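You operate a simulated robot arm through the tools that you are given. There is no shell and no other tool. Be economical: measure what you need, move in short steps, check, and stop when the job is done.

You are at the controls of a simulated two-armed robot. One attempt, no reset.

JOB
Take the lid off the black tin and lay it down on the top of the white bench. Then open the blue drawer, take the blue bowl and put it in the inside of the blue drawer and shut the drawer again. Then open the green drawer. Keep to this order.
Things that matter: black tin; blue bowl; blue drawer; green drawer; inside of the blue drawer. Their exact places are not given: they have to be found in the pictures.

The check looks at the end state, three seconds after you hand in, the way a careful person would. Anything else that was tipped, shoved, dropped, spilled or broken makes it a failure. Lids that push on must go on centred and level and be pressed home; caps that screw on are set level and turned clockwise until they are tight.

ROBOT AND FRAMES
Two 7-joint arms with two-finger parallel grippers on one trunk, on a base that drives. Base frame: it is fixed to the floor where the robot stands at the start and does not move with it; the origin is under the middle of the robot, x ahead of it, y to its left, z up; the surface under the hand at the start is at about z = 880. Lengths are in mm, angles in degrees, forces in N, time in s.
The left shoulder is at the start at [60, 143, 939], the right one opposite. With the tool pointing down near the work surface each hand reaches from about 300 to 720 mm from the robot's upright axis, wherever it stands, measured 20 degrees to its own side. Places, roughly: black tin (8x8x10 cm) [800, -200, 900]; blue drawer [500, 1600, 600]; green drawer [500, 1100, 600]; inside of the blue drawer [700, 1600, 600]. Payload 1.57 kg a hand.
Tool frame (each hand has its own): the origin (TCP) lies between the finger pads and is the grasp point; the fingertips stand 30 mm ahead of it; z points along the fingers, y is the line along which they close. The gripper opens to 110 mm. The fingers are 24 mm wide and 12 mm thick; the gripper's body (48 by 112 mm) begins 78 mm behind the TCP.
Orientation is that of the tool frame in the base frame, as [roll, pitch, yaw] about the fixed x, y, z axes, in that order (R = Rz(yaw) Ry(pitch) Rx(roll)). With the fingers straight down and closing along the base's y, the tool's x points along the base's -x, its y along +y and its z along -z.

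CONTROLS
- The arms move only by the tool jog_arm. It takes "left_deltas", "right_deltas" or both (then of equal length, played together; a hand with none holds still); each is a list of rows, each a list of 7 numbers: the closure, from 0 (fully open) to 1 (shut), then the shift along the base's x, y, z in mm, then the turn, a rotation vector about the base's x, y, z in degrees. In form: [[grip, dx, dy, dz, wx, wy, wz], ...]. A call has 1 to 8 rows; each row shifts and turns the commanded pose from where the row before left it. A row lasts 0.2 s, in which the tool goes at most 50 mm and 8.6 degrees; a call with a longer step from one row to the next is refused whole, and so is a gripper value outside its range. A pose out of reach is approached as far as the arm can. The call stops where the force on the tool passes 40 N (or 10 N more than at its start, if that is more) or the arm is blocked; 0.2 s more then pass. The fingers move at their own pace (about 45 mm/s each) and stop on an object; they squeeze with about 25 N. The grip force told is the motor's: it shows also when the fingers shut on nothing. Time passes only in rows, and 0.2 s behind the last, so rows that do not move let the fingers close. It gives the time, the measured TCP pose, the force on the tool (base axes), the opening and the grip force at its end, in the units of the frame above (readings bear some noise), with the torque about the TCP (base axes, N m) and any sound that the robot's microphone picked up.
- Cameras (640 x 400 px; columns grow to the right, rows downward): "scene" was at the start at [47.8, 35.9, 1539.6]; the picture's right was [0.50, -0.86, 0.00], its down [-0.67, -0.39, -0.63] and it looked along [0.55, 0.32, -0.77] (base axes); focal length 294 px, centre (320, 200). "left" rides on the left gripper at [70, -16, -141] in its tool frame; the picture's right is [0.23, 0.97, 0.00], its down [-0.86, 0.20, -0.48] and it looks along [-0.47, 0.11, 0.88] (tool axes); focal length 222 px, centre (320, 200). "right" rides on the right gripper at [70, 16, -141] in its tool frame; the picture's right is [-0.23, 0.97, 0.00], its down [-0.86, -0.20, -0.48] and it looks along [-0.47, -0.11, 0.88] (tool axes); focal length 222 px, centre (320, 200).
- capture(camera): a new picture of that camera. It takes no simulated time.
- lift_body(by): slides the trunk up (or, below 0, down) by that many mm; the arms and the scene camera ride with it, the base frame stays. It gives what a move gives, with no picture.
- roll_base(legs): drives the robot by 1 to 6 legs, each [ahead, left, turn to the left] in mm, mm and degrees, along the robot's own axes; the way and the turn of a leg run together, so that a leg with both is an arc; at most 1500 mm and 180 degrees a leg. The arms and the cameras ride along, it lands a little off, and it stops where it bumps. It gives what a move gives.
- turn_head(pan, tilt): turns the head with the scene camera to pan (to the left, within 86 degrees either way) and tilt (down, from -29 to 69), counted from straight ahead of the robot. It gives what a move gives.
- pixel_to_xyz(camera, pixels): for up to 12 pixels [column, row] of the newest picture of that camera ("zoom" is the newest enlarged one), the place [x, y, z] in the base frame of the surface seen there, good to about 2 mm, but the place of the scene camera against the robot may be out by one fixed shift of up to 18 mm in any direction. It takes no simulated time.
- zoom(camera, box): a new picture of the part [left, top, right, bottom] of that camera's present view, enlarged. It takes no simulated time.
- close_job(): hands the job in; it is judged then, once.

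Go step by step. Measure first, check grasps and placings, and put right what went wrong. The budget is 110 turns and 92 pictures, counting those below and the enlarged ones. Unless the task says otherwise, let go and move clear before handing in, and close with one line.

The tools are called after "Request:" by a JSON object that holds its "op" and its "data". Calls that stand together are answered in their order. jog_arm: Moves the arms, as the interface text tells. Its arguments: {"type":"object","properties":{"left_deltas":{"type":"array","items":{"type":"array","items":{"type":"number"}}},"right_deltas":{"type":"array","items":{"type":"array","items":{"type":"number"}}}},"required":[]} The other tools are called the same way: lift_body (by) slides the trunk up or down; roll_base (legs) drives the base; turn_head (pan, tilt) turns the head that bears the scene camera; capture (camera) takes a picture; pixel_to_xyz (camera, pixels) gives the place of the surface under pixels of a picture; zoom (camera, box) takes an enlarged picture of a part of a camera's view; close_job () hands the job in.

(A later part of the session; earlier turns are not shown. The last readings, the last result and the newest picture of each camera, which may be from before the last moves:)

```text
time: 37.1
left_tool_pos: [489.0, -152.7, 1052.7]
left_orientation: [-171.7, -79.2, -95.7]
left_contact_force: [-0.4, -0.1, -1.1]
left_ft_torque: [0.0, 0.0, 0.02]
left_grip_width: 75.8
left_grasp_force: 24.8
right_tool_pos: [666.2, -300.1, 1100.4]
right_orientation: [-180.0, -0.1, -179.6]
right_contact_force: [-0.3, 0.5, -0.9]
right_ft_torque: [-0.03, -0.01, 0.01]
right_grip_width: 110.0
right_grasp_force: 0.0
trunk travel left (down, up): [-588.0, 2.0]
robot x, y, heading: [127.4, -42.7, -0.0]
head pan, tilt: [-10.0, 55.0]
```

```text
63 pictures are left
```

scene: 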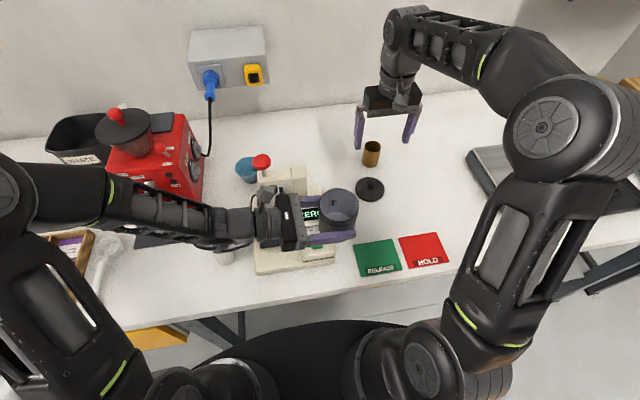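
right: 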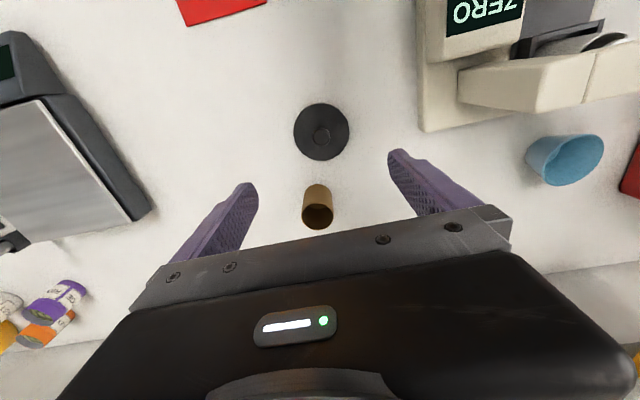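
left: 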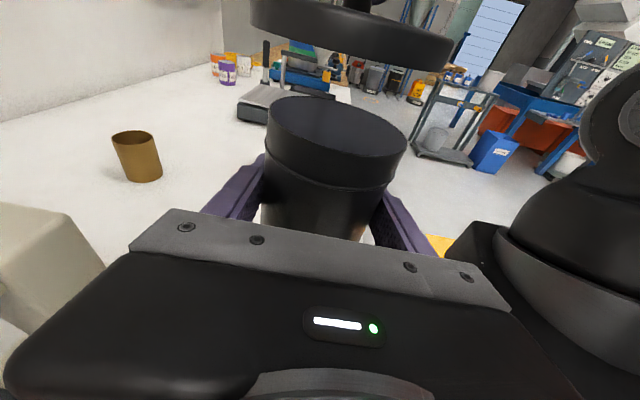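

The lid lies flat on the bench. Now I bring the right hand over the tin for the handover.

Request:
{"op": "jog_arm", "data": {"right_deltas": [[0, 0, 0, 40, 0, 0, 0], [0, -15, 0, 20, 0, 0, 0], [0, -30, 24, 0, 0, 0, 0], [0, -30, 24, 0, 0, 0, 0], [0, -30, 24, 0, 0, 0, 0], [0, -30, 24, 0, 0, 0, 0], [0, -30, 25, 0, 0, 0, 0], [0, -12, 25, 0, 0, 0, 0]]}}

Request:
{"op": "capture", "data": {"camera": "right"}}

```text
time: 38.9
left_tool_pos: [488.4, -153.1, 1053.4]
left_orientation: [-171.7, -79.2, -95.5]
left_contact_force: [-0.3, -0.1, -0.9]
left_ft_torque: [0.0, 0.02, -0.03]
left_grip_width: 75.4
left_grasp_force: 24.8
right_tool_pos: [490.7, -153.4, 1151.7]
right_orientation: [-179.9, -0.1, -179.7]
right_contact_force: [-0.9, 0.3, -0.1]
right_ft_torque: [0.01, -0.01, -0.02]
right_grip_width: 109.9
right_grasp_force: 0.1
right hand out of reach, approached as far as the arm can: row 2
trunk travel left (down, up): [-588.0, 2.0]
robot x, y, heading: [129.4, -48.4, -0.0]
head pan, tilt: [-10.0, 55.0]
```

```text
62 pictures are left
```

right: 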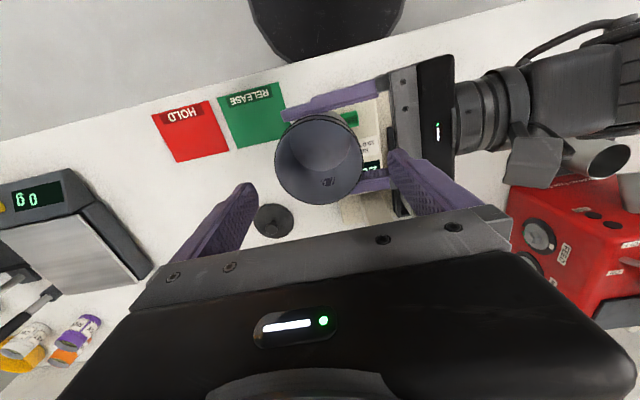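

The tin is centred below the right fingers. I narrow them to ~92 mm for clearance to the left palm and descend.

Request:
{"op": "jog_arm", "data": {"right_deltas": [[0.16, -1, 0, 0, 0, 0, 0], [0.16, 0, 0, -12, 0, 0, 0], [0.16, 0, 0, -12, 0, 0, 0], [0.16, 0, 0, -12, 0, 0, 0], [0.16, 0, 0, -12, 0, 0, 0]]}}

Request:
{"op": "capture", "data": {"camera": "left"}}

```text
time: 40.1
left_tool_pos: [488.0, -153.7, 1053.4]
left_orientation: [-171.8, -79.2, -95.6]
left_contact_force: [0.4, -0.2, -0.6]
left_ft_torque: [0.02, 0.02, -0.01]
left_grip_width: 75.7
left_grasp_force: 24.7
right_tool_pos: [490.3, -151.5, 1104.3]
right_orientation: [-180.0, -0.1, -179.7]
right_contact_force: [1.1, -1.2, 0.0]
right_ft_torque: [-0.02, -0.01, -0.04]
right_grip_width: 92.4
right_grasp_force: 0.0
trunk travel left (down, up): [-588.0, 2.0]
robot x, y, heading: [127.2, -47.8, 0.3]
head pan, tilt: [-10.0, 55.0]
```

```text
61 pictures are left
```

left: 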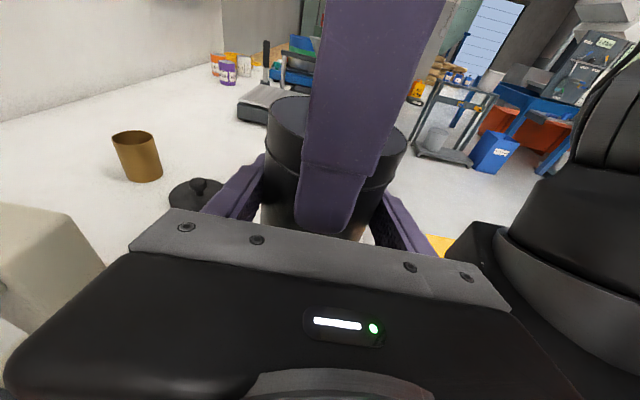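

Good alignment. The right hand closes, then the left opens.

Request:
{"op": "jog_arm", "data": {"left_deltas": [[1, 0, 0, 0, 0, 0, 0], [1, 0, 0, 0, 0, 0, 0], [1, 0, 0, 0, 0, 0, 0], [1, 0, 0, 0, 0, 0, 0]], "right_deltas": [[1, 0, 0, 0, 0, 0, 0], [1, 0, 0, 0, 0, 0, 0], [1, 0, 0, 0, 0, 0, 0], [1, 0, 0, 0, 0, 0, 0]]}}

Request:
{"op": "jog_arm", "data": {"left_deltas": [[0, 0, 0, 0, 0, 0, 0], [0, 0, 0, 0, 0, 0, 0], [0, 0, 0, 0, 0, 0, 0]], "right_deltas": [[1, 0, 0, 0, 0, 0, 0], [1, 0, 0, 0, 0, 0, 0], [1, 0, 0, 0, 0, 0, 0]]}}

```text
time: 41.1
left_tool_pos: [488.9, -152.5, 1052.4]
left_orientation: [-171.9, -79.2, -95.4]
left_contact_force: [-2.3, 14.5, 1.2]
left_ft_torque: [-0.45, 0.09, 0.03]
left_grip_width: 75.6
left_grasp_force: 25.3
right_tool_pos: [490.2, -153.1, 1104.4]
right_orientation: [-179.9, -0.1, -179.6]
right_contact_force: [1.6, -15.8, -1.2]
right_ft_torque: [-0.3, -0.23, -0.01]
right_grip_width: 79.0
right_grasp_force: 25.2
trunk travel left (down, up): [-588.0, 2.0]
robot x, y, heading: [129.5, -51.9, 0.1]
head pan, tilt: [-10.0, 55.0]
```

```text
time: 41.9
left_tool_pos: [487.8, -154.0, 1054.1]
left_orientation: [-171.8, -79.1, -95.5]
left_contact_force: [0.8, 0.3, 0.5]
left_ft_torque: [-0.02, 0.01, 0.03]
left_grip_width: 109.9
left_grasp_force: 0.1
right_tool_pos: [487.9, -151.7, 1104.3]
right_orientation: [-179.9, -0.1, -179.7]
right_contact_force: [0.7, -0.4, 0.1]
right_ft_torque: [-0.02, 0.02, -0.01]
right_grip_width: 79.0
right_grasp_force: 24.6
trunk travel left (down, up): [-588.0, 2.0]
robot x, y, heading: [130.2, -50.0, 0.1]
head pan, tilt: [-10.0, 55.0]
```

Handover done (79 mm, 25 N). The left hand withdraws along +y.

Request:
{"op": "jog_arm", "data": {"left_deltas": [[0, 0, 25, 0, 0, 0, 0], [0, 0, 40, 0, 0, 0, 0], [0, 0, 45, 10, 0, 0, 0], [0, 0, 45, 10, 0, 0, 0], [0, 0, 45, 10, 0, 0, 0], [0, 0, 45, 10, 0, 0, 0], [0, 0, 45, 10, 0, 0, 0], [0, 0, 45, 10, 0, 0, 0]]}}

Request:
{"op": "capture", "data": {"camera": "scene"}}

```text
time: 43.7
left_tool_pos: [490.7, 176.5, 1111.9]
left_orientation: [-171.3, -79.1, -97.4]
left_contact_force: [-3.8, 10.1, -2.8]
left_ft_torque: [-0.5, -0.09, 0.45]
left_grip_width: 110.1
left_grasp_force: 0.0
right_tool_pos: [490.5, -152.9, 1104.1]
right_orientation: [-180.0, -0.1, -179.7]
right_contact_force: [0.5, -0.9, -0.1]
right_ft_torque: [0.04, 0.13, -0.01]
right_grip_width: 78.9
right_grasp_force: 24.8
trunk travel left (down, up): [-588.0, 2.0]
robot x, y, heading: [129.1, -47.2, 0.1]
head pan, tilt: [-10.0, 55.0]
```

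```text
60 pictures are left
```

scene: 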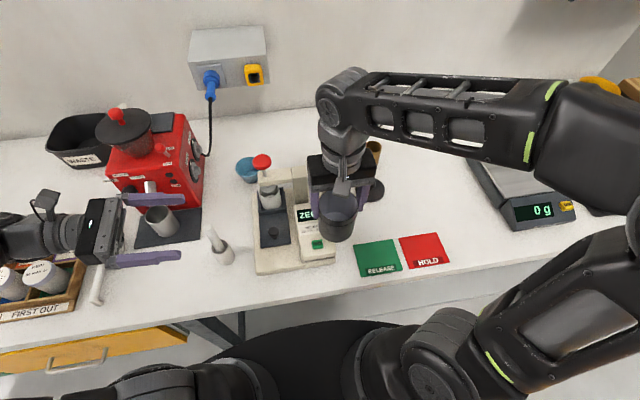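

Left is clear. I carry the tin back to its old spot (775,-210).

Request:
{"op": "jog_arm", "data": {"right_deltas": [[1, 0, -40, 0, 0, 0, 0], [1, 40, -17, -5, 0, 0, 0], [1, 41, 0, -7, 0, 0, 0], [1, 41, 0, -8, 0, 0, 0], [1, 41, 0, -8, 0, 0, 0], [1, 41, 0, -8, 0, 0, 0], [1, 41, 0, -8, 0, 0, 0], [1, 40, 0, -10, 0, 0, 0]]}}

Request:
{"op": "jog_arm", "data": {"right_deltas": [[1, 0, 0, -25, 0, 0, 0], [1, 0, 0, -25, 0, 0, 0], [1, 0, 0, -15, 0, 0, 0]]}}

Request:
{"op": "zoom", "data": {"camera": "scene", "box": [270, 100, 430, 200]}}

```text
time: 45.5
left_tool_pos: [491.1, 182.5, 1110.1]
left_orientation: [-172.1, -79.2, -95.3]
left_contact_force: [-0.5, 0.1, -0.4]
left_ft_torque: [-0.01, 0.02, 0.0]
left_grip_width: 109.9
left_grasp_force: 0.0
right_tool_pos: [775.6, -209.1, 1051.8]
right_orientation: [-180.0, -0.2, -179.7]
right_contact_force: [-0.3, 1.1, -0.8]
right_ft_torque: [-0.02, 0.01, -0.02]
right_grip_width: 79.0
right_grasp_force: 25.0
trunk travel left (down, up): [-588.0, 2.0]
robot x, y, heading: [128.2, -48.4, 0.1]
head pan, tilt: [-10.0, 55.0]
```

```text
time: 46.3
left_tool_pos: [489.9, 181.9, 1110.3]
left_orientation: [-171.8, -79.2, -95.6]
left_contact_force: [-0.2, -0.3, -0.4]
left_ft_torque: [0.05, 0.01, -0.01]
left_grip_width: 109.9
left_grasp_force: 0.0
right_tool_pos: [775.7, -210.1, 987.8]
right_orientation: [180.0, -0.1, -179.7]
right_contact_force: [0.7, -0.2, -0.7]
right_ft_torque: [-0.04, 0.01, 0.01]
right_grip_width: 78.7
right_grasp_force: 24.9
trunk travel left (down, up): [-588.0, 2.0]
robot x, y, heading: [127.6, -52.1, -0.1]
head pan, tilt: [-10.0, 55.0]
```

```text
4.00 times, centred on (350, 150) of scene
```

zoom: 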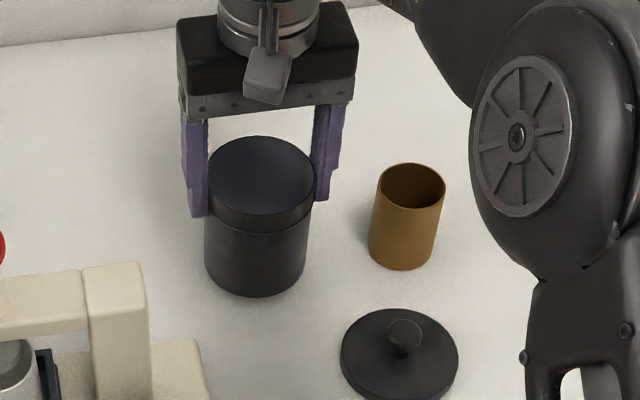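

Request:
{"op": "jog_arm", "data": {"right_deltas": [[1, 0, 0, -5, 0, 0, 0], [1, 0, 0, -4, 0, 0, 0], [1, 0, 0, -3, 0, 0, 0], [1, 0, 0, -3, 0, 0, 0]]}}

Request:
{"op": "pixel_to_xyz", "data": {"camera": "zoom", "pixels": [[257, 288], [255, 300], [255, 310], [270, 190]]}}

```text
time: 47.3
left_tool_pos: [488.1, 182.3, 1110.8]
left_orientation: [-171.5, -79.1, -95.9]
left_contact_force: [0.0, 0.9, 0.1]
left_ft_torque: [0.0, -0.01, -0.01]
left_grip_width: 110.0
left_grasp_force: 0.0
right_tool_pos: [774.3, -208.8, 974.8]
right_orientation: [179.9, 0.2, -179.6]
right_contact_force: [0.0, -0.4, 12.1]
right_ft_torque: [-0.1, 0.52, 0.05]
right_grip_width: 79.0
right_grasp_force: 24.8
trunk travel left (down, up): [-588.0, 2.0]
robot x, y, heading: [129.7, -46.2, 0.1]
head pan, tilt: [-10.0, 55.0]
```

```text
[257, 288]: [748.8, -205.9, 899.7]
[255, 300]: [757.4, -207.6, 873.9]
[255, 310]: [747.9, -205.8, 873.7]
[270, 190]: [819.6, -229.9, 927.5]
```

Contact at 12 N. I open slowly and rise.

Request:
{"op": "jog_arm", "data": {"right_deltas": [[0.2, 0, 0, 0, 0, 0, 0], [0.1, 0, 0, 0, 0, 0, 0], [0.1, 0, 0, 0, 0, 0, 0], [0.1, 0, 0, 20, 0, 0, 0], [0.1, 0, 0, 30, 0, 0, 0], [0.1, 0, 0, 30, 0, 0, 0]]}}

Request:
{"op": "capture", "data": {"camera": "right"}}

Request:
{"op": "zoom", "data": {"camera": "scene", "box": [220, 100, 430, 230]}}

```text
time: 48.7
left_tool_pos: [488.1, 182.1, 1110.9]
left_orientation: [-171.9, -79.1, -95.7]
left_contact_force: [0.7, 0.7, -0.9]
left_ft_torque: [-0.01, -0.01, 0.0]
left_grip_width: 109.9
left_grasp_force: 0.0
right_tool_pos: [776.6, -211.0, 1051.7]
right_orientation: [-179.9, 0.0, -179.7]
right_contact_force: [-0.2, 0.0, -0.5]
right_ft_torque: [0.01, -0.02, -0.01]
right_grip_width: 99.0
right_grasp_force: 0.1
trunk travel left (down, up): [-588.0, 2.0]
robot x, y, heading: [134.2, -49.1, 0.1]
head pan, tilt: [-10.0, 55.0]
```

```text
58 pictures are left
```

right: 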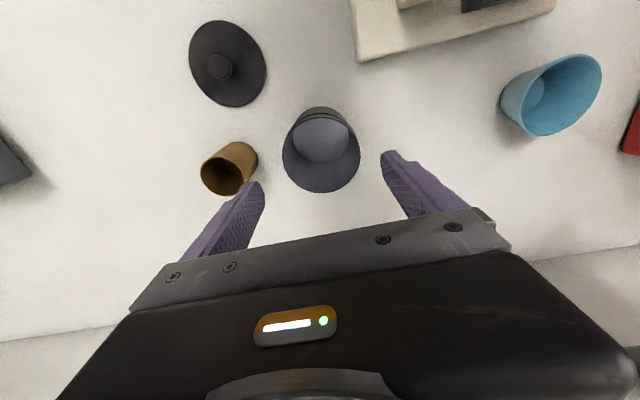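

```text
3.05 times, centred on (325, 165) of scene
```

zoom: 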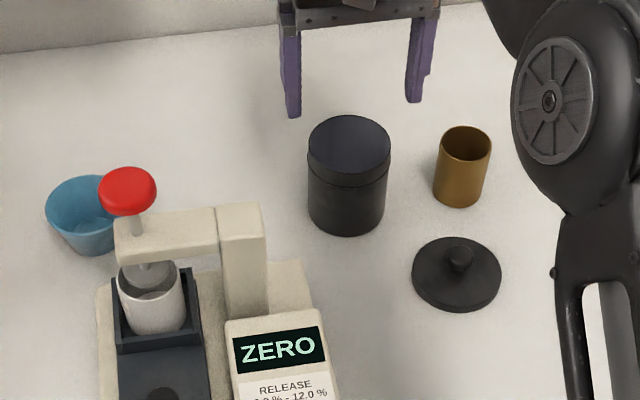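

The tin stands open and upright, the lid beside it. Now I retract both hands, returning the left to pointing down.

Request:
{"op": "jog_arm", "data": {"right_deltas": [[0, -40, -10, 15, 0, 0, 0], [0, -40, -15, 15, 0, 0, 0], [0, -40, -15, 15, 0, 0, 0], [0, -40, -15, 15, 0, 0, 0], [0, -40, -15, 10, 0, 0, 0], [0, -40, -15, 0, 0, 0, 0], [0, -40, -10, 0, 0, 0, 0], [0, -20, 0, 0, 0, 0, 0]], "left_deltas": [[0, 0, 20, 0, 8, 0, 0], [0, 0, 20, 0, 8, 0, 0], [0, 0, 20, 0, 8, 0, 0], [0, 0, 20, 0, 8, 0, 0], [0, 0, 20, 5, 8, 0, 0], [0, 0, 10, 5, 8, 0, 0], [0, 0, 10, 5, 8, 0, 0], [0, 0, 10, 5, 8, 0, 0]]}}

Request:
{"op": "capture", "data": {"camera": "scene"}}

```text
time: 50.5
left_tool_pos: [493.2, 312.1, 1129.5]
left_orientation: [-176.9, -15.1, -91.1]
left_contact_force: [-0.4, -0.6, 0.2]
left_ft_torque: [0.02, 0.01, 0.03]
left_grip_width: 110.2
left_grasp_force: 0.0
left hand out of reach, approached as far as the arm can: row 5
right_tool_pos: [474.4, -304.0, 1121.4]
right_orientation: [180.0, -0.1, -179.7]
right_contact_force: [0.1, 0.2, 0.5]
right_ft_torque: [0.03, 0.02, 0.01]
right_grip_width: 110.0
right_grasp_force: 0.0
trunk travel left (down, up): [-588.0, 2.0]
robot x, y, heading: [129.0, -52.6, 0.2]
head pan, tilt: [-10.0, 55.0]
```

```text
56 pictures are left
```

scene: 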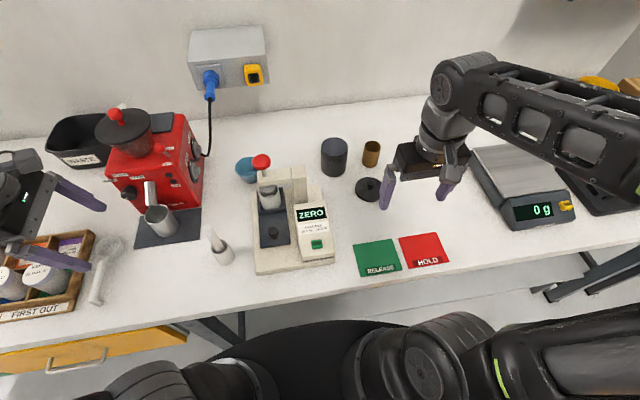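

Both hands are clear. I back off 360 mm, then drive 1450 mm left, and look at the drawers.

Request:
{"op": "roll_base", "data": {"legs": [[-360, 0, 0], [0, 1450, 0]]}}

Request:
{"op": "turn_head", "data": {"pan": 10, "tilt": 45}}

Request:
{"op": "capture", "data": {"camera": "scene"}}

```text
time: 59.7
left_tool_pos: [116.0, 1777.6, 1128.9]
left_orientation: [-177.0, -15.3, -90.7]
left_contact_force: [-0.4, 0.5, -0.5]
left_ft_torque: [-0.02, 0.01, -0.03]
left_grip_width: 110.0
left_grasp_force: 0.1
right_tool_pos: [104.1, 1161.3, 1120.6]
right_orientation: [-180.0, -0.1, -179.2]
right_contact_force: [-0.5, 0.2, 0.0]
right_ft_torque: [-0.02, 0.01, 0.0]
right_grip_width: 110.1
right_grasp_force: 0.1
trunk travel left (down, up): [-588.0, 2.0]
robot x, y, heading: [-244.8, 1413.9, 0.9]
head pan, tilt: [-10.0, 55.0]
```

```text
time: 60.5
left_tool_pos: [116.6, 1777.5, 1130.6]
left_orientation: [-177.0, -15.3, -90.6]
left_contact_force: [0.4, -0.9, 0.5]
left_ft_torque: [0.02, 0.01, 0.05]
left_grip_width: 110.4
left_grasp_force: 0.1
right_tool_pos: [103.7, 1161.7, 1119.9]
right_orientation: [-180.0, -0.1, -179.0]
right_contact_force: [-0.3, -0.5, 0.9]
right_ft_torque: [0.0, -0.02, -0.02]
right_grip_width: 109.9
right_grasp_force: 0.0
trunk travel left (down, up): [-588.0, 2.0]
robot x, y, heading: [-247.6, 1415.5, 0.6]
head pan, tilt: [10.0, 45.0]
```

```text
55 pictures are left
```

scene: 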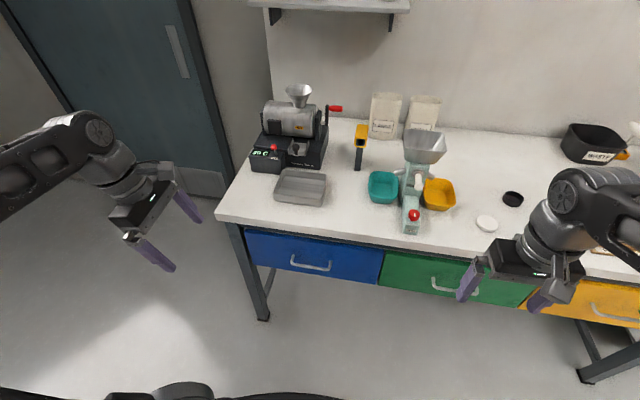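

The blue drawer is at (310,258), handle ≈(310,265); green at (440,285). I measure.

Request:
{"op": "pixel_to_xyz", "data": {"camera": "scene", "pixels": [[310, 268], [292, 262], [330, 268], [292, 256], [331, 262], [310, 256], [250, 240], [380, 265], [383, 282], [310, 236], [452, 290], [300, 272]]}}

Request:
{"op": "zoom", "data": {"camera": "scene", "box": [230, 210, 410, 310]}}

```text
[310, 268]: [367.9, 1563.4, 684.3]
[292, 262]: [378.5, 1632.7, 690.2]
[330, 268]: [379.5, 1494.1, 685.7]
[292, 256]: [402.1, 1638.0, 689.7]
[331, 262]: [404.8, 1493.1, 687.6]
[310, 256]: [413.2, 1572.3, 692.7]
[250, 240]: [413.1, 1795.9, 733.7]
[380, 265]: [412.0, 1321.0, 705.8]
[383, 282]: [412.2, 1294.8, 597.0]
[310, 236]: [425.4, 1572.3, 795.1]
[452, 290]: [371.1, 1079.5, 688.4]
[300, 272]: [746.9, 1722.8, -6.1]
```

```text
3.56 times, centred on (320, 260) of scene
```

zoom: 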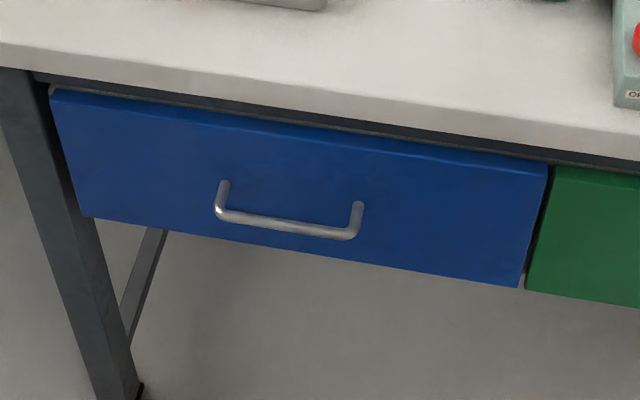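

Bar: x≈372, y 1494–1635, z≈687, drawer front x≈413. I'll grip it with the left hand pointing forward, closing vertically; first lower the trunk 230 and turn the hand.

Request:
{"op": "lift_body", "data": {"by": -230}}

Request:
{"op": "jog_arm", "data": {"left_deltas": [[0, 0, -25, 0, 8, 0, 0], [0, 0, -25, 0, 7, 0, 0], [0, 0, -25, 0, 0, -8.5, 0], [0, 0, -25, 0, 0, -8.5, 0], [0, 0, -25, 0, 0, -8.5, 0], [0, 0, -25, 0, 0, -8.5, 0], [0, 0, -25, 0, 0, -8.5, 0], [0, 0, -25, 0, 0, -8.5, 0]]}}

Request:
{"op": "jog_arm", "data": {"left_deltas": [[0, 0, -10, -20, 0, -8.5, 0], [0, 0, 0, -20, 0, -8.5, 0], [0, 0, 0, -20, 0, -8.5, 0], [0, 0, 0, -20, 0, -8.5, 0], [0, 0, 0, -20, 0, -5, 0]]}}

Request:
{"op": "capture", "data": {"camera": "left"}}

```text
time: 62.9
left_tool_pos: [116.2, 1777.4, 900.1]
left_orientation: [-177.1, -15.2, -90.6]
left_contact_force: [0.4, 0.0, -0.5]
left_ft_torque: [-0.04, -0.01, -0.03]
left_grip_width: 110.2
left_grasp_force: 0.0
right_tool_pos: [104.3, 1163.2, 892.0]
right_orientation: [-180.0, -0.1, -179.1]
right_contact_force: [1.1, -0.6, 0.2]
right_ft_torque: [-0.01, 0.02, 0.0]
right_grip_width: 110.0
right_grasp_force: 0.0
trunk travel left (down, up): [-358.0, 232.0]
robot x, y, heading: [-244.2, 1412.3, 0.8]
head pan, tilt: [10.0, 45.0]
```

```text
time: 64.7
left_tool_pos: [169.4, 1569.6, 960.3]
left_orientation: [-126.2, 0.3, -90.5]
left_contact_force: [-0.3, -0.7, 0.2]
left_ft_torque: [0.01, 0.04, -0.03]
left_grip_width: 110.2
left_grasp_force: 0.0
left hand out of reach, approached as far as the arm can: row 6, 7, 8
right_tool_pos: [104.3, 1160.2, 891.2]
right_orientation: [180.0, -0.1, -179.1]
right_contact_force: [1.0, -0.2, 0.4]
right_ft_torque: [0.0, 0.0, 0.02]
right_grip_width: 110.1
right_grasp_force: 0.1
trunk travel left (down, up): [-358.0, 232.0]
robot x, y, heading: [-244.7, 1410.5, 0.7]
head pan, tilt: [10.0, 45.0]
```

```text
time: 65.9
left_tool_pos: [293.0, 1562.7, 995.8]
left_orientation: [-88.3, 0.8, -90.4]
left_contact_force: [0.7, -0.3, 0.3]
left_ft_torque: [0.01, -0.02, 0.0]
left_grip_width: 109.8
left_grasp_force: 0.1
left hand out of reach, approached as far as the arm can: row 1, 2, 3, 4, 5
right_tool_pos: [104.1, 1161.8, 892.0]
right_orientation: [-180.0, 0.1, -179.3]
right_contact_force: [-0.3, 0.5, -0.3]
right_ft_torque: [-0.01, -0.01, 0.01]
right_grip_width: 109.9
right_grasp_force: 0.1
trunk travel left (down, up): [-358.0, 232.0]
robot x, y, heading: [-245.5, 1411.6, 0.7]
head pan, tilt: [10.0, 45.0]
```

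```text
53 pictures are left
```

left: 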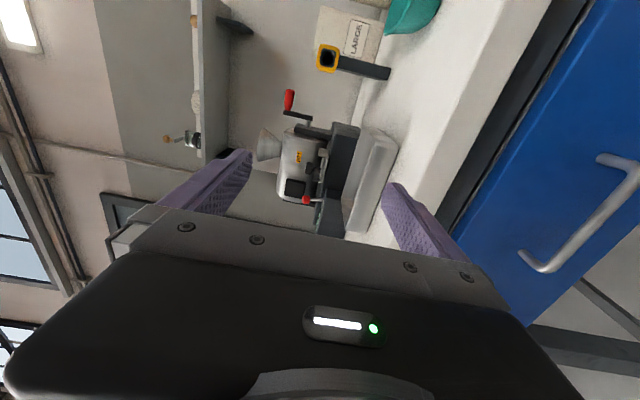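

The left hand points forward with vertical closing at (293,1563,996). I lower the trunk ~305 to bring it to handle height.

Request:
{"op": "lift_body", "data": {"by": -305}}

Request:
{"op": "capture", "data": {"camera": "left"}}

Request:
{"op": "capture", "data": {"camera": "scene"}}

```text
time: 69.0
left_tool_pos: [292.3, 1563.2, 689.9]
left_orientation: [-88.3, 0.8, -90.4]
left_contact_force: [0.1, -0.4, 0.9]
left_ft_torque: [0.03, -0.03, -0.03]
left_grip_width: 109.6
left_grasp_force: 0.1
right_tool_pos: [104.7, 1160.5, 586.8]
right_orientation: [179.9, -0.1, -179.1]
right_contact_force: [-0.8, -0.3, 0.1]
right_ft_torque: [0.02, 0.03, -0.01]
right_grip_width: 110.0
right_grasp_force: 0.0
trunk travel left (down, up): [-53.0, 537.0]
robot x, y, heading: [-241.9, 1412.2, 0.7]
head pan, tilt: [10.0, 45.0]
```

```text
52 pictures are left
```

left: 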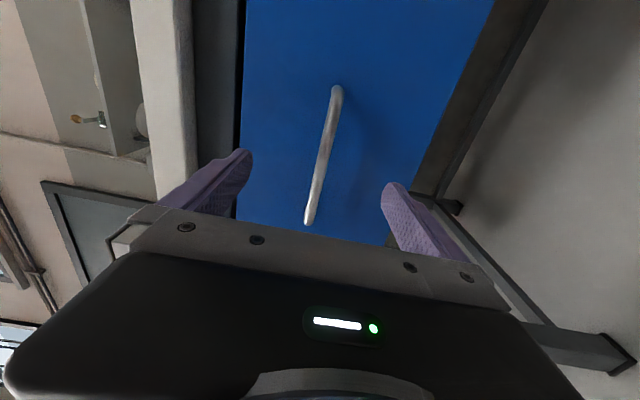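

```text
51 pictures are left
```

scene: 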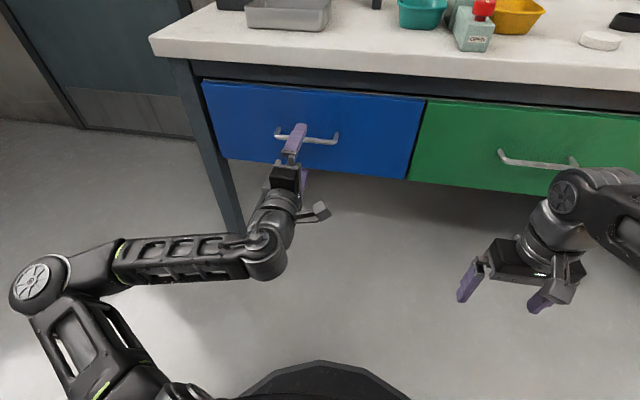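

The bar runs (335,90)–(308,222) in the left picture. I measure it with this camera.

Request:
{"op": "pixel_to_xyz", "data": {"camera": "left", "pixels": [[332, 105], [326, 140], [318, 175], [310, 212], [400, 130], [280, 130], [300, 20]]}}

```text
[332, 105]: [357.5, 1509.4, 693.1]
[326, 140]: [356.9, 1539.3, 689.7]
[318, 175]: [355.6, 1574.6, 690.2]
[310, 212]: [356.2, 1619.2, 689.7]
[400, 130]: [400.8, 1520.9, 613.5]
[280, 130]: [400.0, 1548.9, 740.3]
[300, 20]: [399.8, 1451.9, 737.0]
```

Bar centre ≈(362, 1565, 690), front plate x=400. I advance 66 mm and close.

Request:
{"op": "jog_arm", "data": {"left_deltas": [[0, 30, 0, 0, 0, 0, 0], [0, 25, 0, 0, 0, 0, 0], [0, 11, 0, 0, 0, 0, 0], [1, 0, 0, 0, 0, 0, 0], [1, 0, 0, 0, 0, 0, 0], [1, 0, 0, 0, 0, 0, 0], [1, 0, 0, 0, 0, 0, 0], [1, 0, 0, 0, 0, 0, 0]]}}

Request:
{"op": "jog_arm", "data": {"left_deltas": [[1, 0, 0, 0, 0, 0, 0], [1, 0, 0, 0, 0, 0, 0], [1, 0, 0, 0, 0, 0, 0]]}}

Request:
{"op": "capture", "data": {"camera": "left"}}

```text
time: 70.8
left_tool_pos: [357.7, 1565.4, 695.7]
left_orientation: [-89.4, 0.6, -90.5]
left_contact_force: [-8.1, -1.9, -23.3]
left_ft_torque: [-0.26, 0.21, 0.12]
left_grip_width: 23.0
left_grasp_force: 11.6
left hand out of reach, approached as far as the arm can: row 1, 2
right_tool_pos: [104.3, 1161.3, 585.0]
right_orientation: [-179.9, -0.1, -179.1]
right_contact_force: [0.1, 0.6, -0.5]
right_ft_torque: [0.01, 0.0, -0.02]
right_grip_width: 110.0
right_grasp_force: 0.1
trunk travel left (down, up): [-53.0, 537.0]
robot x, y, heading: [-244.5, 1415.3, 0.6]
head pan, tilt: [10.0, 45.0]
```

```text
time: 71.2
left_tool_pos: [358.5, 1565.5, 690.6]
left_orientation: [-90.4, 0.4, -90.5]
left_contact_force: [0.1, 0.4, -18.0]
left_ft_torque: [-0.64, 0.13, 0.04]
left_grip_width: 11.6
left_grasp_force: 24.7
right_tool_pos: [105.1, 1161.8, 586.0]
right_orientation: [-179.9, -0.1, -179.1]
right_contact_force: [0.0, 0.4, 0.9]
right_ft_torque: [0.02, -0.02, -0.05]
right_grip_width: 110.0
right_grasp_force: 0.0
trunk travel left (down, up): [-53.0, 537.0]
robot x, y, heading: [-245.2, 1415.9, 0.7]
head pan, tilt: [10.0, 45.0]
stopped in row 2 (left hand): the force on the tool passed its limit at 43 N (the readings are from after the stop); the commanded pose is now the measured one
```

```text
50 pictures are left
```

left: 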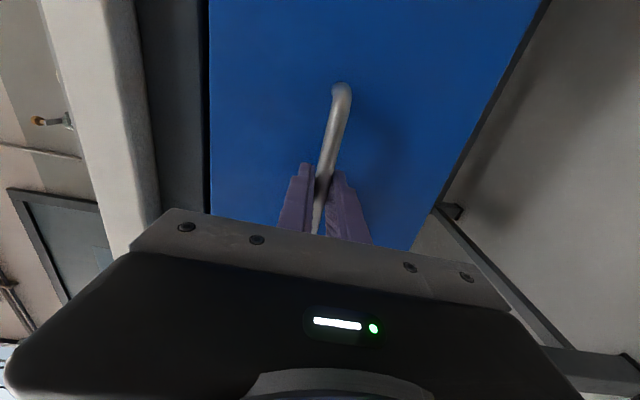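

The bar is held (11.6 mm). I pull toward -x in steps.

Request:
{"op": "jog_arm", "data": {"left_deltas": [[1, -10, 0, 0, 0, 0, 0], [1, -20, 0, 0, 0, 0, 0], [1, -20, 0, 0, 0, 0, 0], [1, -25, 0, 0, 0, 0, 0], [1, -25, 0, 0, 0, 0, 0]]}}

Request:
{"op": "capture", "data": {"camera": "scene"}}

```text
time: 72.3
left_tool_pos: [289.3, 1565.5, 689.9]
left_orientation: [-91.1, 0.6, -90.3]
left_contact_force: [-0.5, 0.6, -8.7]
left_ft_torque: [-0.73, 0.13, 0.07]
left_grip_width: 11.8
left_grasp_force: 29.4
left hand out of reach, approached as far as the arm can: row 4, 5
right_tool_pos: [104.6, 1161.2, 587.2]
right_orientation: [-179.9, -0.1, -179.1]
right_contact_force: [0.5, 0.0, -0.2]
right_ft_torque: [0.01, 0.01, -0.03]
right_grip_width: 110.1
right_grasp_force: 0.1
trunk travel left (down, up): [-53.0, 537.0]
robot x, y, heading: [-247.7, 1418.4, 0.5]
head pan, tilt: [10.0, 45.0]
stopped in row 5 (left hand): the force on the tool passed its limit at 43 N (the readings are from after the stop); the commanded pose is now the measured one
```

```text
49 pictures are left
```

scene: 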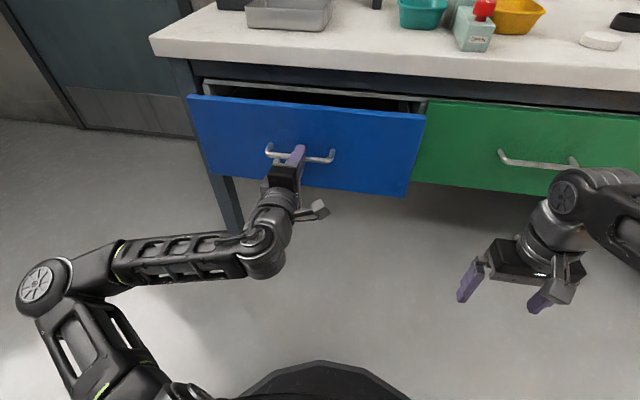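

The drawer came out 70 mm; the arm is at its limit, so I pull the rest with the base.

Request:
{"op": "roll_base", "data": {"legs": [[-90, 0, 0]]}}

Request:
{"op": "capture", "data": {"camera": "scene"}}

```text
time: 73.4
left_tool_pos: [199.2, 1565.1, 690.2]
left_orientation: [-90.9, 0.6, -90.2]
left_contact_force: [0.0, 13.2, -17.2]
left_ft_torque: [-0.69, 0.12, 0.28]
left_grip_width: 11.7
left_grasp_force: 29.0
right_tool_pos: [15.0, 1160.1, 586.6]
right_orientation: [-179.9, -0.1, -179.2]
right_contact_force: [0.2, -0.5, -1.0]
right_ft_torque: [0.03, 0.0, -0.03]
right_grip_width: 109.7
right_grasp_force: 0.0
trunk travel left (down, up): [-53.0, 537.0]
robot x, y, heading: [-334.9, 1414.4, 0.6]
head pan, tilt: [10.0, 45.0]
```

```text
48 pictures are left
```

scene: 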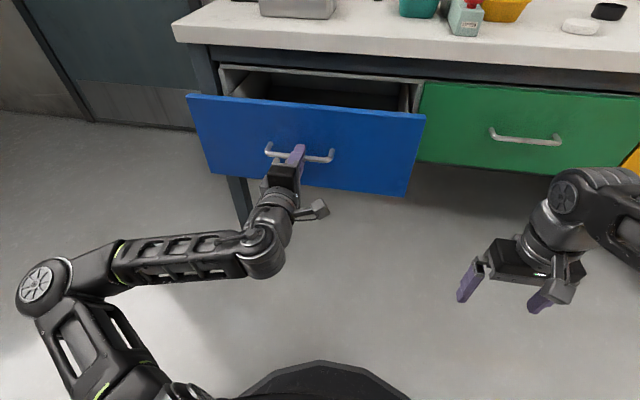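

Works well: 160 mm out. Another 100.

Request:
{"op": "roll_base", "data": {"legs": [[-100, 0, 0]]}}

Request:
{"op": "capture", "data": {"camera": "scene"}}

```text
time: 74.5
left_tool_pos: [99.4, 1564.7, 689.3]
left_orientation: [-91.0, 0.5, -90.0]
left_contact_force: [-0.1, 9.7, -8.6]
left_ft_torque: [-0.7, 0.0, 0.08]
left_grip_width: 11.6
left_grasp_force: 29.3
right_tool_pos: [-86.5, 1158.9, 586.5]
right_orientation: [-179.9, -0.1, -179.2]
right_contact_force: [-0.2, 0.5, 0.4]
right_ft_torque: [0.02, -0.02, 0.0]
right_grip_width: 110.1
right_grasp_force: 0.0
trunk travel left (down, up): [-53.0, 537.0]
robot x, y, heading: [-438.1, 1410.2, 0.7]
head pan, tilt: [10.0, 45.0]
```

```text
47 pictures are left
```

scene: 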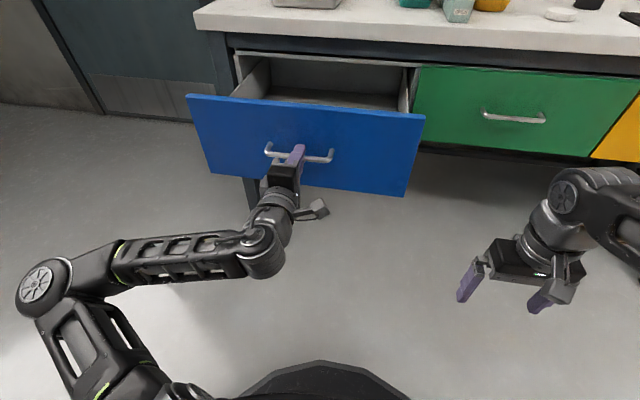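

The drawer is 260 mm open. I release, back the hand off, and turn it back to pointing down while rising.

Request:
{"op": "jog_arm", "data": {"left_deltas": [[0, 0, 0, 0, 0, 0, 0], [0, 0, 0, 0, 0, 0, 0], [0, 0, 0, 0, 0, 0, 0], [0, 0, 0, 0, 0, 0, 0], [0, 0, 0, 0, 0, 0, 0]]}}

Request:
{"op": "roll_base", "data": {"legs": [[-200, 0, 0]]}}

Request:
{"op": "lift_body", "data": {"by": 520}}

Request:
{"op": "jog_arm", "data": {"left_deltas": [[0, -20, 0, 0, 0, 8.5, 0], [0, -20, 0, 0, 0, 8.5, 0], [0, -20, 0, 0, 0, 8.5, 0], [0, -20, 0, 0, 0, 8.5, 0], [0, -10, 0, 0, 0, 8.5, 0], [0, -10, 0, 0, 0, 8.5, 0], [0, 0, 0, 0, 0, 8.5, 0], [0, 0, 0, 0, 0, 8.5, 0]]}}

Request:
{"op": "capture", "data": {"camera": "scene"}}

```text
time: 75.7
left_tool_pos: [99.0, 1564.2, 689.8]
left_orientation: [-91.0, 0.6, -90.0]
left_contact_force: [-0.8, -0.1, -0.1]
left_ft_torque: [0.0, 0.0, 0.02]
left_grip_width: 109.8
left_grasp_force: 0.1
right_tool_pos: [-85.3, 1158.5, 587.0]
right_orientation: [179.9, -0.2, -179.0]
right_contact_force: [0.2, -0.7, -0.6]
right_ft_torque: [0.01, 0.0, 0.01]
right_grip_width: 110.1
right_grasp_force: 0.0
trunk travel left (down, up): [-53.0, 537.0]
robot x, y, heading: [-435.8, 1408.6, 0.7]
head pan, tilt: [10.0, 45.0]
```

```text
time: 77.3
left_tool_pos: [-100.3, 1559.1, 688.8]
left_orientation: [-91.1, 0.5, -90.3]
left_contact_force: [0.7, -0.5, -0.5]
left_ft_torque: [0.02, -0.02, 0.01]
left_grip_width: 110.0
left_grasp_force: 0.0
right_tool_pos: [-286.7, 1155.3, 586.7]
right_orientation: [180.0, -0.1, -179.3]
right_contact_force: [0.4, -0.1, 0.2]
right_ft_torque: [-0.02, 0.02, -0.02]
right_grip_width: 109.9
right_grasp_force: 0.1
trunk travel left (down, up): [-53.0, 537.0]
robot x, y, heading: [-638.0, 1411.8, 0.5]
head pan, tilt: [10.0, 45.0]
```

```text
refused: 520 is not a number from -400 to 400
```

```text
time: 79.1
left_tool_pos: [-200.1, 1558.9, 690.3]
left_orientation: [-159.0, 0.0, -90.7]
left_contact_force: [0.5, 0.3, -0.1]
left_ft_torque: [-0.03, -0.02, 0.04]
left_grip_width: 109.7
left_grasp_force: 0.0
right_tool_pos: [-287.6, 1154.7, 586.8]
right_orientation: [-179.9, -0.1, -179.4]
right_contact_force: [-0.5, -0.3, -0.1]
right_ft_torque: [-0.03, -0.02, 0.0]
right_grip_width: 110.1
right_grasp_force: 0.1
trunk travel left (down, up): [-53.0, 537.0]
robot x, y, heading: [-635.6, 1412.2, 0.4]
head pan, tilt: [10.0, 45.0]
```

```text
46 pictures are left
```

scene: 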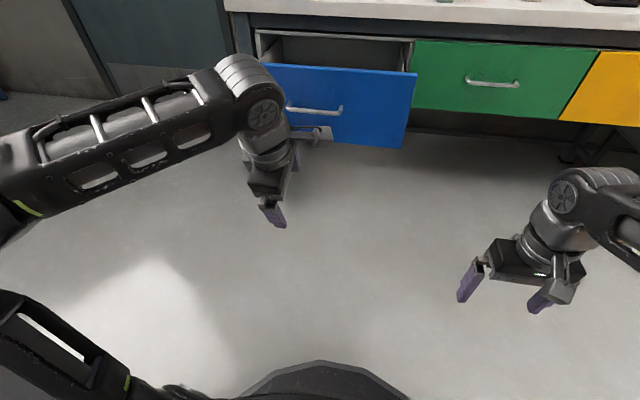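

Finish turning the left hand, raise the trunk, and drive toward the bowl (robot at about (130,-130)).

Request:
{"op": "lift_body", "data": {"by": 400}}

Request:
{"op": "lift_body", "data": {"by": 135}}

Request:
{"op": "jog_arm", "data": {"left_deltas": [[0, 0, 0, 0, 0, 8.5, 0], [0, 0, 0, 0, 0, 8.5, 0], [0, 0, 0, 0, 0, 4, 0], [0, 0, 0, 0, 0, 0, -8.5], [0, 0, 0, 0, 0, 0, -8.5], [0, 0, 0, 0, 0, 0, -8.5], [0, 0, 0, 0, 0, 0, -8.5], [0, 0, 0, 0, 0, 0, -8.5]]}}

Request:
{"op": "jog_arm", "data": {"left_deltas": [[0, 0, 0, -10, 0, 0, -8.5], [0, 0, 0, -10, 0, 0, -8.5], [0, 0, 0, -10, 0, 0, -8.5], [0, 0, 0, -10, 0, 0, -8.5], [0, 0, 0, -10, 0, 0, -8.5], [0, 0, 0, -10, 0, 0, -4]]}}

Request:
{"op": "roll_base", "data": {"legs": [[0, -1500, 0], [0, -40, 0]]}}

```text
time: 83.0
left_tool_pos: [-199.8, 1559.6, 1091.4]
left_orientation: [-159.1, -0.1, -90.7]
left_contact_force: [0.6, 0.5, -0.6]
left_ft_torque: [0.02, 0.02, 0.04]
left_grip_width: 110.3
left_grasp_force: 0.0
right_tool_pos: [-288.2, 1155.0, 986.3]
right_orientation: [180.0, -0.2, -179.4]
right_contact_force: [0.6, -0.6, 0.7]
right_ft_torque: [0.0, 0.01, 0.0]
right_grip_width: 110.2
right_grasp_force: 0.1
trunk travel left (down, up): [-453.0, 137.0]
robot x, y, heading: [-635.4, 1410.6, 0.3]
head pan, tilt: [10.0, 45.0]
```

```text
time: 84.6
left_tool_pos: [-199.5, 1559.7, 1225.2]
left_orientation: [-159.0, -0.2, -90.7]
left_contact_force: [-0.1, -0.8, 0.3]
left_ft_torque: [-0.06, 0.02, 0.05]
left_grip_width: 110.0
left_grasp_force: 0.0
right_tool_pos: [-288.6, 1155.5, 1120.4]
right_orientation: [180.0, -0.1, -179.5]
right_contact_force: [0.2, 0.8, -0.5]
right_ft_torque: [0.02, 0.01, -0.02]
right_grip_width: 109.9
right_grasp_force: 0.0
trunk travel left (down, up): [-588.0, 2.0]
robot x, y, heading: [-637.1, 1411.1, 0.7]
head pan, tilt: [10.0, 45.0]
```

```text
time: 86.4
left_tool_pos: [-191.1, 1561.6, 1208.6]
left_orientation: [-175.5, -0.1, -130.4]
left_contact_force: [0.1, 0.9, 0.7]
left_ft_torque: [-0.05, -0.02, -0.02]
left_grip_width: 110.0
left_grasp_force: 0.0
left hand out of reach, approached as far as the arm can: row 2, 3, 7
right_tool_pos: [-287.7, 1156.6, 1121.7]
right_orientation: [-179.9, -0.1, -179.4]
right_contact_force: [-1.3, 0.9, -0.1]
right_ft_torque: [0.01, -0.02, 0.01]
right_grip_width: 110.0
right_grasp_force: 0.0
trunk travel left (down, up): [-588.0, 2.0]
robot x, y, heading: [-631.1, 1409.2, 0.5]
head pan, tilt: [10.0, 45.0]
```

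```text
time: 87.8
left_tool_pos: [-191.1, 1560.5, 1147.9]
left_orientation: [-175.5, -0.1, -176.8]
left_contact_force: [0.4, -1.2, 0.4]
left_ft_torque: [0.02, -0.04, 0.02]
left_grip_width: 110.0
left_grasp_force: 0.1
right_tool_pos: [-287.1, 1155.0, 1121.5]
right_orientation: [-179.9, -0.1, -179.3]
right_contact_force: [0.1, 0.2, -1.1]
right_ft_torque: [0.01, -0.01, 0.0]
right_grip_width: 110.2
right_grasp_force: 0.1
trunk travel left (down, up): [-588.0, 2.0]
robot x, y, heading: [-638.6, 1410.5, 0.4]
head pan, tilt: [10.0, 45.0]
```

```text
time: 95.6
left_tool_pos: [-188.3, 42.8, 1149.5]
left_orientation: [-175.5, 0.0, -177.4]
left_contact_force: [0.0, -1.0, 0.6]
left_ft_torque: [0.06, 0.0, -0.01]
left_grip_width: 109.7
left_grasp_force: 0.1
right_tool_pos: [-290.7, -361.4, 1120.9]
right_orientation: [179.9, -0.1, 179.9]
right_contact_force: [0.5, -1.1, -0.6]
right_ft_torque: [0.03, 0.02, -0.01]
right_grip_width: 110.1
right_grasp_force: 0.0
trunk travel left (down, up): [-588.0, 2.0]
robot x, y, heading: [-635.4, -102.9, -0.4]
head pan, tilt: [10.0, 45.0]
```

Drive ahead 750 and look.

Request:
{"op": "roll_base", "data": {"legs": [[750, -20, 0.4]]}}

Request:
{"op": "turn_head", "data": {"pan": 12, "tilt": 50}}

Request:
{"op": "jog_arm", "data": {"left_deltas": [[0, 0, 0, 0, 4.5, 0, -2.6]]}}

Request:
{"op": "capture", "data": {"camera": "scene"}}

Request:
{"op": "capture", "data": {"camera": "left"}}

```text
time: 99.6
left_tool_pos: [550.7, 22.2, 1149.0]
left_orientation: [-175.6, -0.2, -177.4]
left_contact_force: [-0.1, 0.1, -0.5]
left_ft_torque: [0.02, 0.0, 0.01]
left_grip_width: 110.0
left_grasp_force: 0.1
right_tool_pos: [447.9, -382.1, 1121.0]
right_orientation: [-180.0, -0.1, 179.9]
right_contact_force: [-0.5, 0.9, 0.1]
right_ft_torque: [-0.03, 0.03, 0.01]
right_grip_width: 109.9
right_grasp_force: 0.1
trunk travel left (down, up): [-588.0, 2.0]
robot x, y, heading: [103.0, -127.7, -0.5]
head pan, tilt: [10.0, 45.0]
```

```text
time: 100.2
left_tool_pos: [549.4, 21.7, 1149.6]
left_orientation: [-175.5, -0.1, -177.5]
left_contact_force: [0.3, -0.5, 0.1]
left_ft_torque: [0.02, -0.02, -0.01]
left_grip_width: 110.0
left_grasp_force: 0.0
right_tool_pos: [447.9, -382.6, 1121.8]
right_orientation: [179.9, -0.1, 179.9]
right_contact_force: [0.0, -0.3, -0.7]
right_ft_torque: [0.0, 0.0, 0.01]
right_grip_width: 109.9
right_grasp_force: 0.0
trunk travel left (down, up): [-588.0, 2.0]
robot x, y, heading: [102.0, -123.6, -0.3]
head pan, tilt: [12.0, 50.0]
```

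```text
time: 100.6
left_tool_pos: [548.6, 19.9, 1150.4]
left_orientation: [-179.9, 0.0, 180.0]
left_contact_force: [0.0, -0.8, 0.4]
left_ft_torque: [0.05, -0.02, 0.01]
left_grip_width: 109.9
left_grasp_force: 0.1
right_tool_pos: [448.2, -383.2, 1121.4]
right_orientation: [-179.9, -0.1, -180.0]
right_contact_force: [-0.4, 0.2, 0.7]
right_ft_torque: [0.05, 0.02, -0.03]
right_grip_width: 109.8
right_grasp_force: 0.1
trunk travel left (down, up): [-588.0, 2.0]
robot x, y, heading: [101.4, -124.6, -0.1]
head pan, tilt: [12.0, 50.0]
```

```text
45 pictures are left
```

scene: 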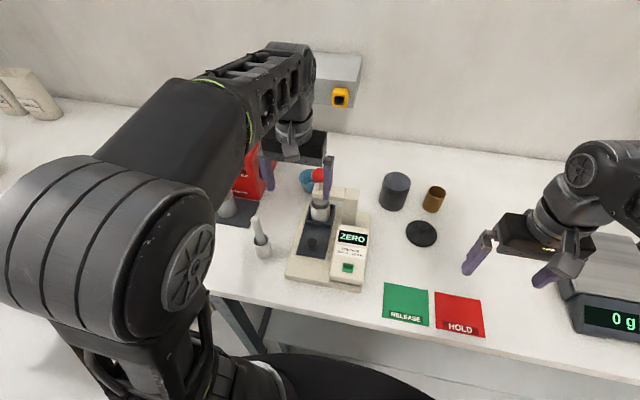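

```text
44 pictures are left
```

left: 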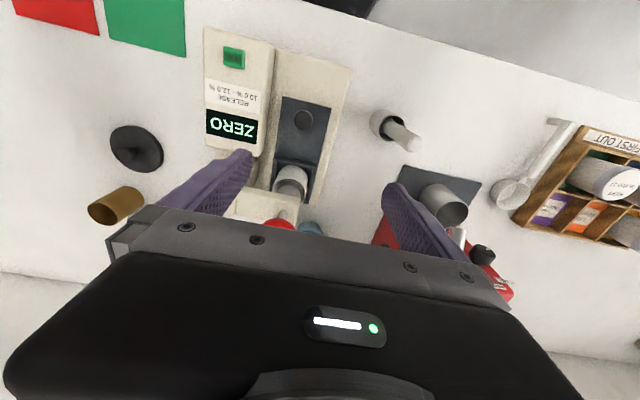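

Before going in I measure the press's button and the grinder's edge nearby (left picture: button (278,224), grinder (380,225)).

Request:
{"op": "pixel_to_xyz", "data": {"camera": "left", "pixels": [[278, 224], [268, 224], [290, 224], [310, 228], [380, 225], [376, 240], [250, 205], [400, 235], [440, 205], [290, 180]]}}

Request:
{"op": "zoom", "data": {"camera": "scene", "box": [200, 120, 400, 245]}}

```text
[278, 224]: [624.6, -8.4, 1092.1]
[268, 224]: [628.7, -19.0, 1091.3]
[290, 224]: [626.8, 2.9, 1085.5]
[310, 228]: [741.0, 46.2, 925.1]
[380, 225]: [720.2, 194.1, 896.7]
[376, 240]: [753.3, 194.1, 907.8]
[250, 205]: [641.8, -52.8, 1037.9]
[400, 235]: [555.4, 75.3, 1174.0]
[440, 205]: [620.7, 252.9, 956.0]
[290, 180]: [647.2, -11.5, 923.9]
```

```text
3.20 times, centred on (300, 182) of scene
```

zoom: 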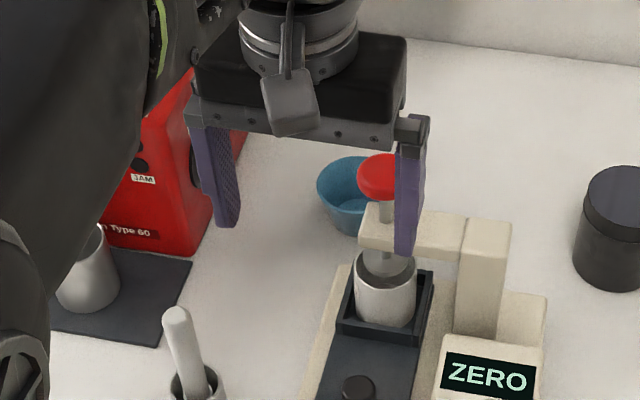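

The grinder's side is at y≈194 and the button ends near y≈14, so I pass at y≈90, then move over the bowl.

Request:
{"op": "roll_base", "data": {"legs": [[28, 0, 0]]}}

Request:
{"op": "jog_arm", "data": {"left_deltas": [[0, 0, 40, 0, 0, 0, 0], [0, 0, 33, -10, 0, 0, 0], [0, 40, 0, -20, 0, 0, 0], [0, 40, 0, -20, 0, 0, 0], [0, 40, 0, -20, 0, 0, 0], [0, 40, 0, -15, 0, 0, 0], [0, 30, 0, -15, 0, 0, 0]]}}

Request:
{"op": "capture", "data": {"camera": "left"}}

```text
time: 101.5
left_tool_pos: [577.7, 22.2, 1148.3]
left_orientation: [-180.0, -0.1, -180.0]
left_contact_force: [0.5, -0.2, 0.1]
left_ft_torque: [-0.03, 0.06, 0.02]
left_grip_width: 109.9
left_grasp_force: 0.1
right_tool_pos: [476.7, -382.1, 1121.4]
right_orientation: [-179.9, -0.4, 180.0]
right_contact_force: [0.4, -0.9, -0.5]
right_ft_torque: [-0.03, 0.04, -0.04]
right_grip_width: 110.1
right_grasp_force: 0.0
trunk travel left (down, up): [-588.0, 2.0]
robot x, y, heading: [129.8, -126.9, -0.4]
head pan, tilt: [12.0, 50.0]
```

```text
time: 103.0
left_tool_pos: [707.4, 64.3, 1053.0]
left_orientation: [180.0, 0.2, 180.0]
left_contact_force: [0.4, 0.0, 0.1]
left_ft_torque: [0.03, 0.06, -0.03]
left_grip_width: 109.6
left_grasp_force: 0.1
left hand out of reach, approached as far as the arm can: row 6, 7
right_tool_pos: [477.3, -383.4, 1122.5]
right_orientation: [-180.0, -0.1, 179.9]
right_contact_force: [-0.4, -0.9, 0.6]
right_ft_torque: [0.06, 0.03, 0.0]
right_grip_width: 109.9
right_grasp_force: 0.0
trunk travel left (down, up): [-588.0, 2.0]
robot x, y, heading: [129.4, -127.5, -0.2]
head pan, tilt: [12.0, 50.0]
```

```text
42 pictures are left
```

left: 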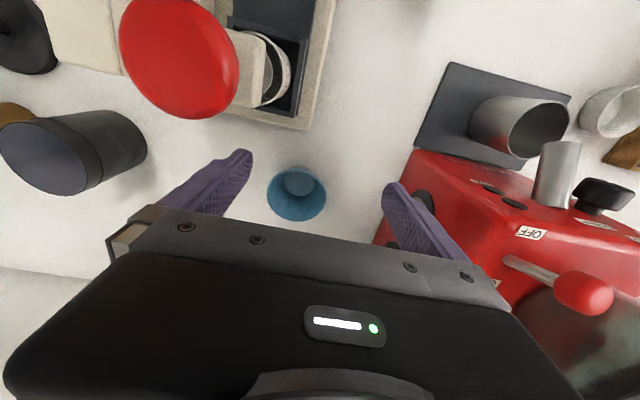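

Bowl in view at (297,193). I move over it at z≈1005.

Request:
{"op": "jog_arm", "data": {"left_deltas": [[0, 0, 0, -25, 0, 0, 0], [0, 36, -5, -22, 0, 0, 0], [0, 36, -12, 0, 0, 0, 0]]}}

Request:
{"op": "capture", "data": {"camera": "left"}}

```text
time: 103.8
left_tool_pos: [722.1, 21.9, 1009.9]
left_orientation: [180.0, 0.3, 179.9]
left_contact_force: [0.5, -0.4, -0.3]
left_ft_torque: [0.0, -0.03, -0.03]
left_grip_width: 109.9
left_grasp_force: 0.0
left hand out of reach, approached as far as the arm can: row 2, 3
right_tool_pos: [477.0, -382.4, 1119.6]
right_orientation: [-180.0, 0.0, 179.8]
right_contact_force: [0.6, 0.3, -0.3]
right_ft_torque: [0.01, -0.03, -0.01]
right_grip_width: 110.1
right_grasp_force: 0.1
trunk travel left (down, up): [-588.0, 2.0]
robot x, y, heading: [127.9, -126.8, -0.4]
head pan, tilt: [12.0, 50.0]
```

```text
41 pictures are left
```

left: 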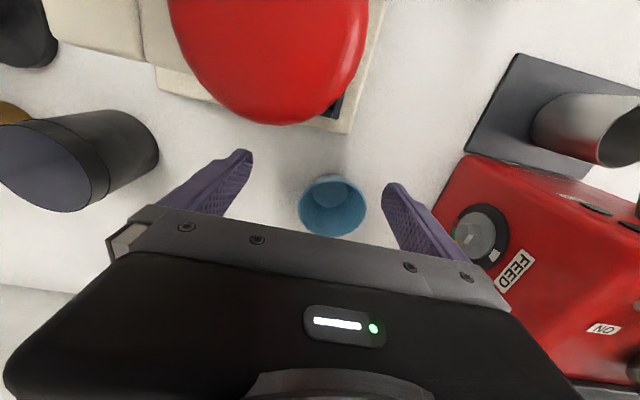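

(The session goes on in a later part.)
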